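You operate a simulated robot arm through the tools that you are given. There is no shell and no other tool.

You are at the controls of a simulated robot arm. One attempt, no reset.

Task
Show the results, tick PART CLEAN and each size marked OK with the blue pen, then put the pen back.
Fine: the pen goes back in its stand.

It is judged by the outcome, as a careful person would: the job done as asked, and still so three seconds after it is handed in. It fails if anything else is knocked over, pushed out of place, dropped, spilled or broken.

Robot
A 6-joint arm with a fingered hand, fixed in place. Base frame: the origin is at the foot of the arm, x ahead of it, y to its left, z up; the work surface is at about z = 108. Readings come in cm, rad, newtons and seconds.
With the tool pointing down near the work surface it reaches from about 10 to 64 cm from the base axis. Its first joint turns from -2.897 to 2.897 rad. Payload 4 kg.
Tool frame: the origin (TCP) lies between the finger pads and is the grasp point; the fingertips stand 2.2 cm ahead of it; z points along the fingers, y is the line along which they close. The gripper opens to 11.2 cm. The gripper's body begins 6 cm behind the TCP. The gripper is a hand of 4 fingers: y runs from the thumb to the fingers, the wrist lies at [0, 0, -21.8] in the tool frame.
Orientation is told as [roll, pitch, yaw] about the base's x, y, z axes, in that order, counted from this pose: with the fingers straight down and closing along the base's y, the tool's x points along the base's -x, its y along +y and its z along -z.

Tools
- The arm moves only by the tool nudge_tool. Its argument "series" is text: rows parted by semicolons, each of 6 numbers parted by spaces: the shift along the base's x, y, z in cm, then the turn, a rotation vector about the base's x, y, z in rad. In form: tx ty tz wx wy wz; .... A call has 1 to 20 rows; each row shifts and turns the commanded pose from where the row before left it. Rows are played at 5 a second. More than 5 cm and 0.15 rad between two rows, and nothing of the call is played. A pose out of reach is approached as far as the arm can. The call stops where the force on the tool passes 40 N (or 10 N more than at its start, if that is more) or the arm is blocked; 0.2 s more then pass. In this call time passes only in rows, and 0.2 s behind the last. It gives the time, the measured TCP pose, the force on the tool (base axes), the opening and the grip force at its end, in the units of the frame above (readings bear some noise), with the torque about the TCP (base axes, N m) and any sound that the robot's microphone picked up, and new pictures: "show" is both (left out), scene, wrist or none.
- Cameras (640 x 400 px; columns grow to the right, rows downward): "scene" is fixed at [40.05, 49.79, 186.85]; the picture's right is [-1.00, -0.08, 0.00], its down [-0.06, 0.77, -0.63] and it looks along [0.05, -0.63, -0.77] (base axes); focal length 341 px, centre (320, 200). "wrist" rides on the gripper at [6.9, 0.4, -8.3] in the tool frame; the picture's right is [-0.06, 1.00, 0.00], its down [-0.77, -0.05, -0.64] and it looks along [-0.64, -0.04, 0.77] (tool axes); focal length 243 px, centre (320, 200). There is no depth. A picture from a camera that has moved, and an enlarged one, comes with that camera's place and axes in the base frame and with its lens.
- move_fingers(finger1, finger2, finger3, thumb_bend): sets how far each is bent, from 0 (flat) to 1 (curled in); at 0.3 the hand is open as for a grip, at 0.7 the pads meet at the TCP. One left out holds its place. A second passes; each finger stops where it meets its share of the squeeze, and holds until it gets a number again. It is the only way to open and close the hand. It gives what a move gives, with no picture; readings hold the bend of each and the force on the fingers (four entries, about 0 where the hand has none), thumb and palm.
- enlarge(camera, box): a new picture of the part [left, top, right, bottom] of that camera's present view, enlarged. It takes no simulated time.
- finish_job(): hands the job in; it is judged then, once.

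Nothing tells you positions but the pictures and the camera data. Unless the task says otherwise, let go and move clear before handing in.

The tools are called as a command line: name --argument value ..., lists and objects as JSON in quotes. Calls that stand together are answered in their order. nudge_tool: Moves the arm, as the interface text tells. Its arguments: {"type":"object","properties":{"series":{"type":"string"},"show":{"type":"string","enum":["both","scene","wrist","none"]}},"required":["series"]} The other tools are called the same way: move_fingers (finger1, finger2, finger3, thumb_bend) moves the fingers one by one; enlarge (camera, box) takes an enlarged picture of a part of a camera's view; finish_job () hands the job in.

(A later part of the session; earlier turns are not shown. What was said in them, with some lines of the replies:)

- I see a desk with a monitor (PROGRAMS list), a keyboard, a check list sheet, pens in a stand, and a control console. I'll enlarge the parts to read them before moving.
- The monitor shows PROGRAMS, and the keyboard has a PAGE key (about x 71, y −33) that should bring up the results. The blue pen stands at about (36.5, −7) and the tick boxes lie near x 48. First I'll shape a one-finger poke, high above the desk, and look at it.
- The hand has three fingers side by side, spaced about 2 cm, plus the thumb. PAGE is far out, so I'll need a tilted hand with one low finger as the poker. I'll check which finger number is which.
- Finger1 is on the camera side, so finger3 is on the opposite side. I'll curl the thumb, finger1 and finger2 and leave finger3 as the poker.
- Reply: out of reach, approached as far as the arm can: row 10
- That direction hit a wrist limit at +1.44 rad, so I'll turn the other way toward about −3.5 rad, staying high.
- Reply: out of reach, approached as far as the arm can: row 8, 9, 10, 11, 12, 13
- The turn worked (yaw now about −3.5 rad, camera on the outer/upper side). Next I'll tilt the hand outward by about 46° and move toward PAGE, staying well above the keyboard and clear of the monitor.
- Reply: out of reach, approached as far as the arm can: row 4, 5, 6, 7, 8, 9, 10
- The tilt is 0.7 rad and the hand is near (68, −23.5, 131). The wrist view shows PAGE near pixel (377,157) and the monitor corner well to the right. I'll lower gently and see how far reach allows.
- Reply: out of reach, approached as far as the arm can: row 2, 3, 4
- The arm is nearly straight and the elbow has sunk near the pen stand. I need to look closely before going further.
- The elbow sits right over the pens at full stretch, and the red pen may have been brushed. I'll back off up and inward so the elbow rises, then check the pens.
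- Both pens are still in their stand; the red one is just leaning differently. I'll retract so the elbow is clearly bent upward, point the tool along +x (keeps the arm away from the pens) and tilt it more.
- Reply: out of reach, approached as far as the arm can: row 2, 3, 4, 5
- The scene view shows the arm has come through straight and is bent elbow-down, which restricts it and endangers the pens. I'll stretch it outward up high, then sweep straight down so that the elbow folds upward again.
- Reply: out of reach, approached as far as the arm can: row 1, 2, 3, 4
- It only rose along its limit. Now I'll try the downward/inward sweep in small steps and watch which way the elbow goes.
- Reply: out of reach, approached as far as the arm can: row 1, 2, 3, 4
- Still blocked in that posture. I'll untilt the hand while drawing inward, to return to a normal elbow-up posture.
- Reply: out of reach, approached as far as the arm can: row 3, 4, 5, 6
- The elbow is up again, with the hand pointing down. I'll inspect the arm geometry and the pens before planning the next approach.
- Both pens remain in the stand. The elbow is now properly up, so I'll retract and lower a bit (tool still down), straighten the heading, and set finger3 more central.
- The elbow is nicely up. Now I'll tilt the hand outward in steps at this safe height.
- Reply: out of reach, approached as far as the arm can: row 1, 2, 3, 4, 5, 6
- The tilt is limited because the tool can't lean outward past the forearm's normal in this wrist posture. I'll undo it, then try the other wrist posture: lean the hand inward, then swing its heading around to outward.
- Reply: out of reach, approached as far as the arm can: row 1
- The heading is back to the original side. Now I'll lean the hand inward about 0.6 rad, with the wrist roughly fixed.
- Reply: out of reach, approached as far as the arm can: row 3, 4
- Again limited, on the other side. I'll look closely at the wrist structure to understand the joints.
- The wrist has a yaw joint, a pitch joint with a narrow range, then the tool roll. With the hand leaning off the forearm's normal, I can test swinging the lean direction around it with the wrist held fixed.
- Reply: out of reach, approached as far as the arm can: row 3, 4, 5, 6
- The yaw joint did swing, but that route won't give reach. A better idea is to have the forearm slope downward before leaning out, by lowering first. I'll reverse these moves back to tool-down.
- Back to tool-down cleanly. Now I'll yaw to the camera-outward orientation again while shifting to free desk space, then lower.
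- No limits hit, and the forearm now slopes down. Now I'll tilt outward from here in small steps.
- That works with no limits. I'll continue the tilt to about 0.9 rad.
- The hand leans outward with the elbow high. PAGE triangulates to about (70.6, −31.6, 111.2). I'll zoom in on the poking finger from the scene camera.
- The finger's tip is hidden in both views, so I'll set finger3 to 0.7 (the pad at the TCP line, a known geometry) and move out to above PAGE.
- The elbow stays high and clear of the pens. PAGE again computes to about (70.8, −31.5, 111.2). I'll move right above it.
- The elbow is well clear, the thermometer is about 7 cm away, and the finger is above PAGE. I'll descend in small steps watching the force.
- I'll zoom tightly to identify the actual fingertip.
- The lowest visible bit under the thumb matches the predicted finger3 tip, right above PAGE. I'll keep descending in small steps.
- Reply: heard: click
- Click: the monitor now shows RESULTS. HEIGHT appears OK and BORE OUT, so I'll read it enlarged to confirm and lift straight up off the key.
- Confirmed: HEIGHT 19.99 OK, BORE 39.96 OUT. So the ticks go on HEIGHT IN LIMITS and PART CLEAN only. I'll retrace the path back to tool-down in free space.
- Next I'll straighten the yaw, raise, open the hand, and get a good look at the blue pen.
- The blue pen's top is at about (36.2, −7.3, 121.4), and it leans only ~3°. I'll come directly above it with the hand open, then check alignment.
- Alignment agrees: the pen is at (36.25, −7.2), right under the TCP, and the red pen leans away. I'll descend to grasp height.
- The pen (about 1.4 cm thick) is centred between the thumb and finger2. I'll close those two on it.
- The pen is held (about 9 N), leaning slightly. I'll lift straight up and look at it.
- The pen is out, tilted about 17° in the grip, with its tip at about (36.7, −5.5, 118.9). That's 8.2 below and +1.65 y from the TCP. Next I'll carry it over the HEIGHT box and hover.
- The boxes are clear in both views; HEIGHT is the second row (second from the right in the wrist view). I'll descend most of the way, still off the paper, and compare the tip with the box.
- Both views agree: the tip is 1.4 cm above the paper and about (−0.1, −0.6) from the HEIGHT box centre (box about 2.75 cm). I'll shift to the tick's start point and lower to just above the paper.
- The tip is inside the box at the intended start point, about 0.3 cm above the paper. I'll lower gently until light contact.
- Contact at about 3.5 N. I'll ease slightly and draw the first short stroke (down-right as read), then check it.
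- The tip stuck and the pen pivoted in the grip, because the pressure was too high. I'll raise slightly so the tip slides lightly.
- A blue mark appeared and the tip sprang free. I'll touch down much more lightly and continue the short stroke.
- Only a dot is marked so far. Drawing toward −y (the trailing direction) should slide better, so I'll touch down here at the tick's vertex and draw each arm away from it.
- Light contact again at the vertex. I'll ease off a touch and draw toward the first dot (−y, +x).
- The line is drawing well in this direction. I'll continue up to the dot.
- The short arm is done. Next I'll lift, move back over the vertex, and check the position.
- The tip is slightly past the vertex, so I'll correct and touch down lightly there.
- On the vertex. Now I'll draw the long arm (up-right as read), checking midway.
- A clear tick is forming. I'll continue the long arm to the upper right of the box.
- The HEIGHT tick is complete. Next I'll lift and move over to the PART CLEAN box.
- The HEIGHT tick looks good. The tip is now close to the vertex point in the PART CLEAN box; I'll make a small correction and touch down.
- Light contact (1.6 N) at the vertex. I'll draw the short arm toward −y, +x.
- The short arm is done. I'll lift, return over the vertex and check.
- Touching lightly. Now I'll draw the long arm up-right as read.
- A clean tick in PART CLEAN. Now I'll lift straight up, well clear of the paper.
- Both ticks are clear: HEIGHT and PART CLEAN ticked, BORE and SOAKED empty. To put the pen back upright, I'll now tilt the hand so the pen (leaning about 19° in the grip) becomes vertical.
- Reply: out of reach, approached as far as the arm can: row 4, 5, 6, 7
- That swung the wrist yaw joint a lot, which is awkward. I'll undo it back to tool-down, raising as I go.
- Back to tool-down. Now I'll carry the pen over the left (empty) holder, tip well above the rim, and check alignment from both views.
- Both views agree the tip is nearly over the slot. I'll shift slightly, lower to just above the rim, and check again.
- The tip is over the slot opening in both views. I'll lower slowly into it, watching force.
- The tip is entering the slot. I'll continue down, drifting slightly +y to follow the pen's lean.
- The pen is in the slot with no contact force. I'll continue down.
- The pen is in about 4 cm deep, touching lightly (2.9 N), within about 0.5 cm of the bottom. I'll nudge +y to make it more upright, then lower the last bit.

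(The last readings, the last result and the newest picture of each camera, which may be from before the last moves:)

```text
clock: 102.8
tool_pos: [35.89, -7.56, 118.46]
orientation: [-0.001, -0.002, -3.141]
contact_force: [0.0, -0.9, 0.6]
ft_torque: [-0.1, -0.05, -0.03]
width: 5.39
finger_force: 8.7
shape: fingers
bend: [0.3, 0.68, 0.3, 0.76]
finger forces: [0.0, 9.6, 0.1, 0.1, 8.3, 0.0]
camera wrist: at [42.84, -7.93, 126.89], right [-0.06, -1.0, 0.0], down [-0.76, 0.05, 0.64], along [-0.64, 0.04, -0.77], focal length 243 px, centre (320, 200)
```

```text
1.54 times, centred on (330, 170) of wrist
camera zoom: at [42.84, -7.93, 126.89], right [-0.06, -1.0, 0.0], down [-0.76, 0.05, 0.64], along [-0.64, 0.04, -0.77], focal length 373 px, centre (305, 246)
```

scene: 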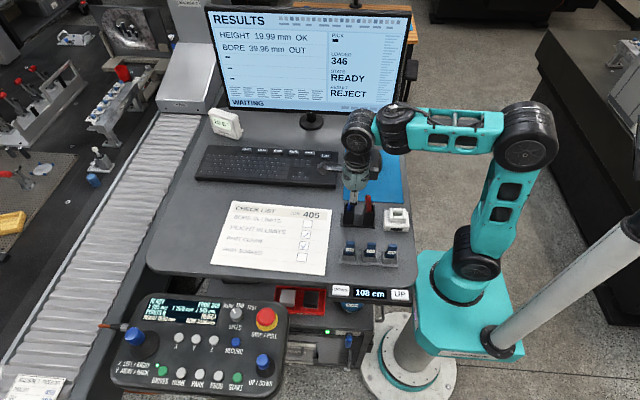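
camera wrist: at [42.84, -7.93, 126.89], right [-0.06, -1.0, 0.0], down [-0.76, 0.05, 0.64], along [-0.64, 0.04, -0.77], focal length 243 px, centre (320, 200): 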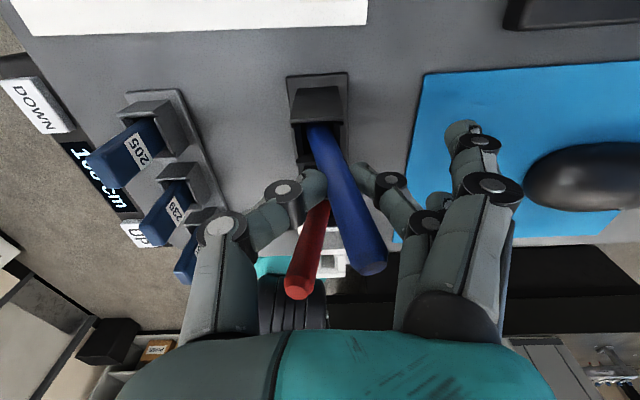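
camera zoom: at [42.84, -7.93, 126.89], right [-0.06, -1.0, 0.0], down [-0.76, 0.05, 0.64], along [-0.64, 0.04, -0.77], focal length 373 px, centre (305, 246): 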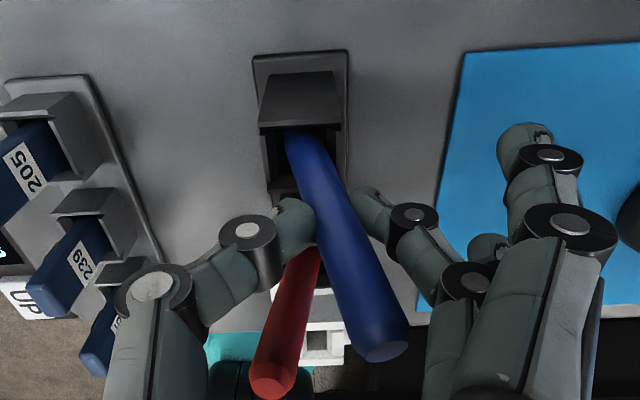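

Seated in the slot with low force. I'll release gently: a small opening first.

move_fingers --finger2 0.62 --thumb_bend 0.66

nudge_tool --series "0 0 0 0 0 0" --show "both"

enlarge --camera "wrist" --box '[230, 40, 430, 300]'

```text
clock: 103.8
tool_pos: [35.88, -7.54, 118.49]
orientation: [0.0, -0.002, -3.141]
contact_force: [-0.3, 0.9, -0.3]
ft_torque: [0.03, 0.0, 0.02]
width: 6.29
finger_force: 0.1
shape: fingers
bend: [0.3, 0.62, 0.3, 0.66]
finger forces: [0.0, 0.0, 0.1, 0.1, 0.1, 0.0]
```

```text
clock: 104.2
tool_pos: [35.81, -7.55, 118.54]
orientation: [-0.001, 0.0, -3.141]
contact_force: [0.3, -0.6, 0.0]
ft_torque: [0.0, 0.02, 0.0]
width: 6.27
finger_force: 0.1
shape: fingers
bend: [0.3, 0.62, 0.3, 0.66]
finger forces: [0.0, 0.0, 0.0, 0.1, 0.0, 0.0]
camera wrist: at [42.84, -7.92, 126.9], right [-0.06, -1.0, 0.0], down [-0.76, 0.05, 0.64], along [-0.64, 0.04, -0.77], focal length 243 px, centre (320, 200)
```

scene: 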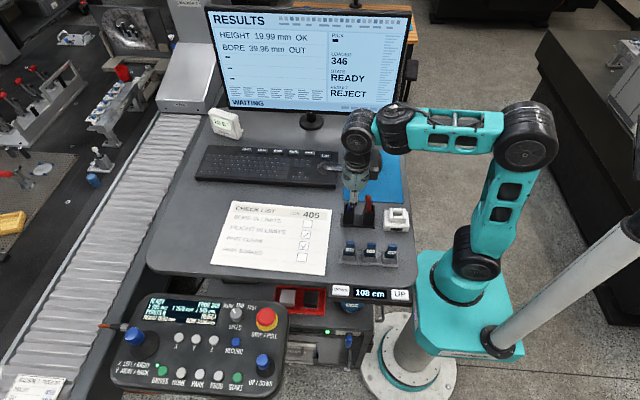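
wrist: 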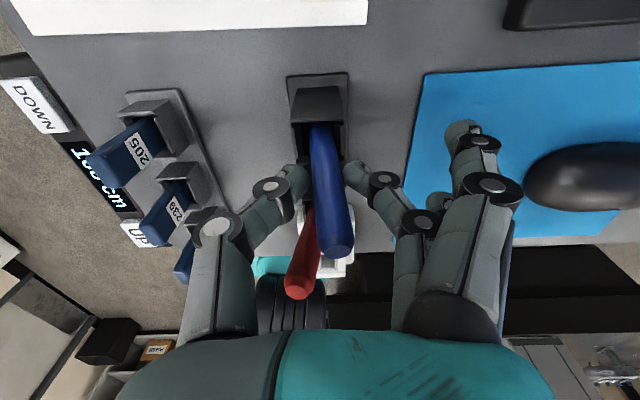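

```text
1.54 times, centred on (330, 170) of wrist
camera zoom: at [42.84, -7.92, 126.9], right [-0.06, -1.0, 0.0], down [-0.76, 0.05, 0.64], along [-0.64, 0.04, -0.77], focal length 373 px, centre (305, 246)
```

zoom: 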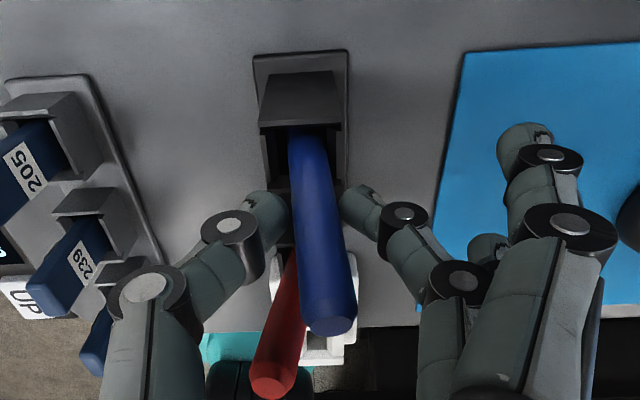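

The pen has settled upright in its slot and is free of the fingers. I'll open fully, rise straight up and move clear.

move_fingers --finger2 0.3 --thumb_bend 0.3

nudge_tool --series "0 0 0.8 0 0 0; 0 0 1.5 0 0 0; 0 0 2 0 0 0; 0 0 2 0 0 0; 0 0 2 0 0 0; 0 0 2 0 0 0; 0 0 2 0 0 0; 0 -2 1 0 0 0; 0 -2 0 0 0 0; 0 -2 0 0 0 0; 0 -2 0 0 0 0" --show "both"

enlarge --camera "scene" --box '[200, 180, 420, 300]'

enlarge --camera "scene" --box '[325, 180, 385, 230]'

enlarge --camera "scene" --box '[180, 0, 420, 200]'

```text
clock: 105.2
tool_pos: [35.77, -7.61, 118.42]
orientation: [-0.003, -0.002, -3.141]
contact_force: [0.0, -0.5, -0.3]
ft_torque: [0.0, 0.0, -0.01]
width: 11.28
finger_force: 0.0
shape: fingers
bend: [0.3, 0.3, 0.3, 0.3]
finger forces: [0.0, 0.0, 0.0, 0.0, 0.0, 0.0]
```

```text
clock: 107.6
tool_pos: [35.93, -15.65, 131.84]
orientation: [0.001, 0.001, -3.14]
contact_force: [-0.2, -0.5, -0.9]
ft_torque: [0.01, -0.02, 0.0]
width: 11.28
finger_force: 0.1
shape: fingers
bend: [0.3, 0.3, 0.3, 0.3]
finger forces: [0.1, 0.0, 0.0, 0.1, 0.0, 0.0]
camera wrist: at [42.87, -15.91, 140.24], right [-0.06, -1.0, 0.0], down [-0.76, 0.05, 0.64], along [-0.64, 0.04, -0.77], focal length 243 px, centre (320, 200)
```

scene: 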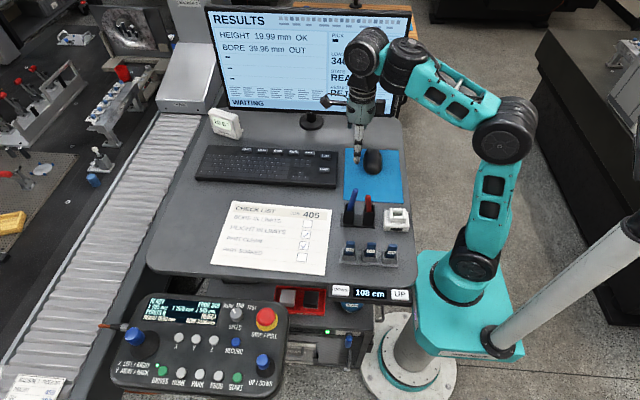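
wrist: 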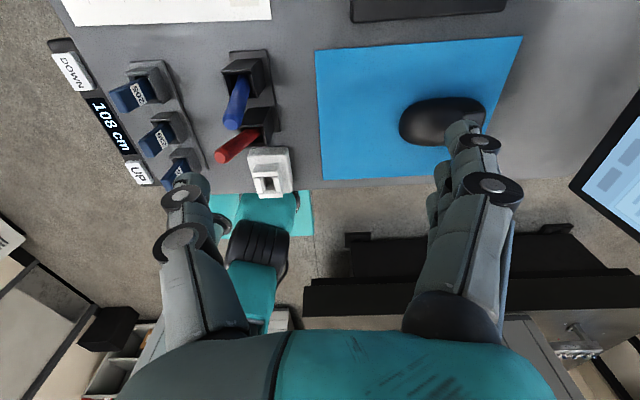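

```text
2.91 times, centred on (310, 240) of scene
camera zoom: at [40.05, 49.79, 186.85], right [-1.0, -0.08, 0.0], down [-0.06, 0.77, -0.63], along [0.05, -0.63, -0.77], focal length 991 px, centre (349, 84)
```

zoom: 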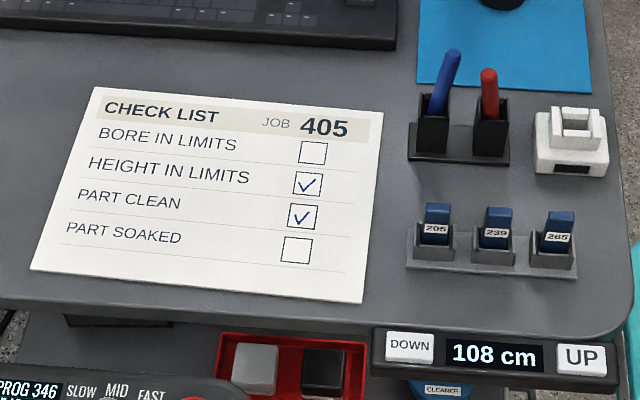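

```text
8.00 times, centred on (355, 205) of scene
camera zoom: at [40.05, 49.79, 186.85], right [-1.0, -0.08, 0.0], down [-0.06, 0.77, -0.63], along [0.05, -0.63, -0.77], focal length 2726 px, centre (40, 160)
```

zoom: 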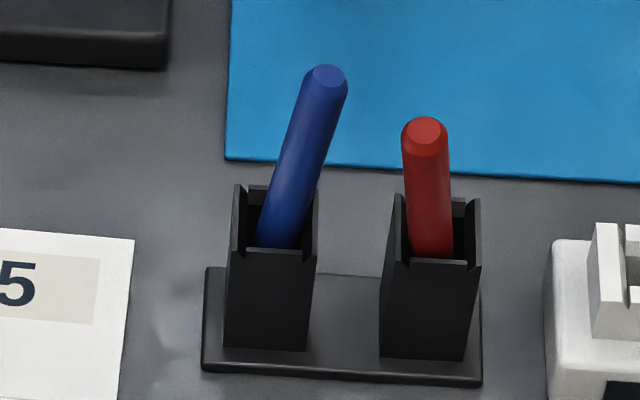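

```text
2.00 times, centred on (300, 100) of scene
camera zoom: at [40.05, 49.79, 186.85], right [-1.0, -0.08, 0.0], down [-0.06, 0.77, -0.63], along [0.05, -0.63, -0.77], focal length 681 px, centre (360, 400)
```

zoom: 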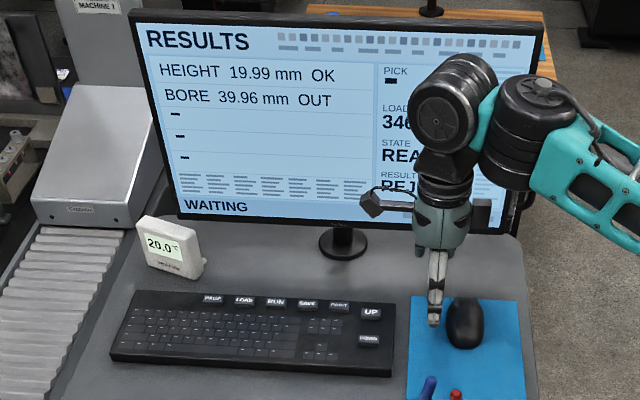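

The monitor shows RESULTS. HEIGHT IN LIMITS and PART CLEAN are ticked in blue, and BORE and SOAKED are left empty. The blue pen is back at the bottom of its stand, and everything else is in place with the hand clear. I'm handing in.

finish_job

```text
The job is handed in.
```

The results page is up on the monitor, and the checklist for job 405 is ticked in blue. The job has been handed in.

- **Results:** I pressed PAGE. The screen reads HEIGHT 19.99 mm OK and BORE 39.96 mm OUT.
- **Ticked:** PART CLEAN and HEIGHT IN LIMITS. The long stroke of the HEIGHT tick has a tiny gap in it, but it reads clearly as a tick.
- **Left empty:** BORE IN LIMITS, because it is marked OUT, and PART SOAKED, because you didn't ask for it.
- **Pen:** the blue pen is back in its stand, seated at the bottom and leaning slightly in its slot.

**Red pen:** while I was working out how to reach PAGE, the arm's elbow brushed the pens. The red pen stayed in its stand but now leans a different way. Nothing else I checked had moved or fallen, and the hand is open and clear of the desk.
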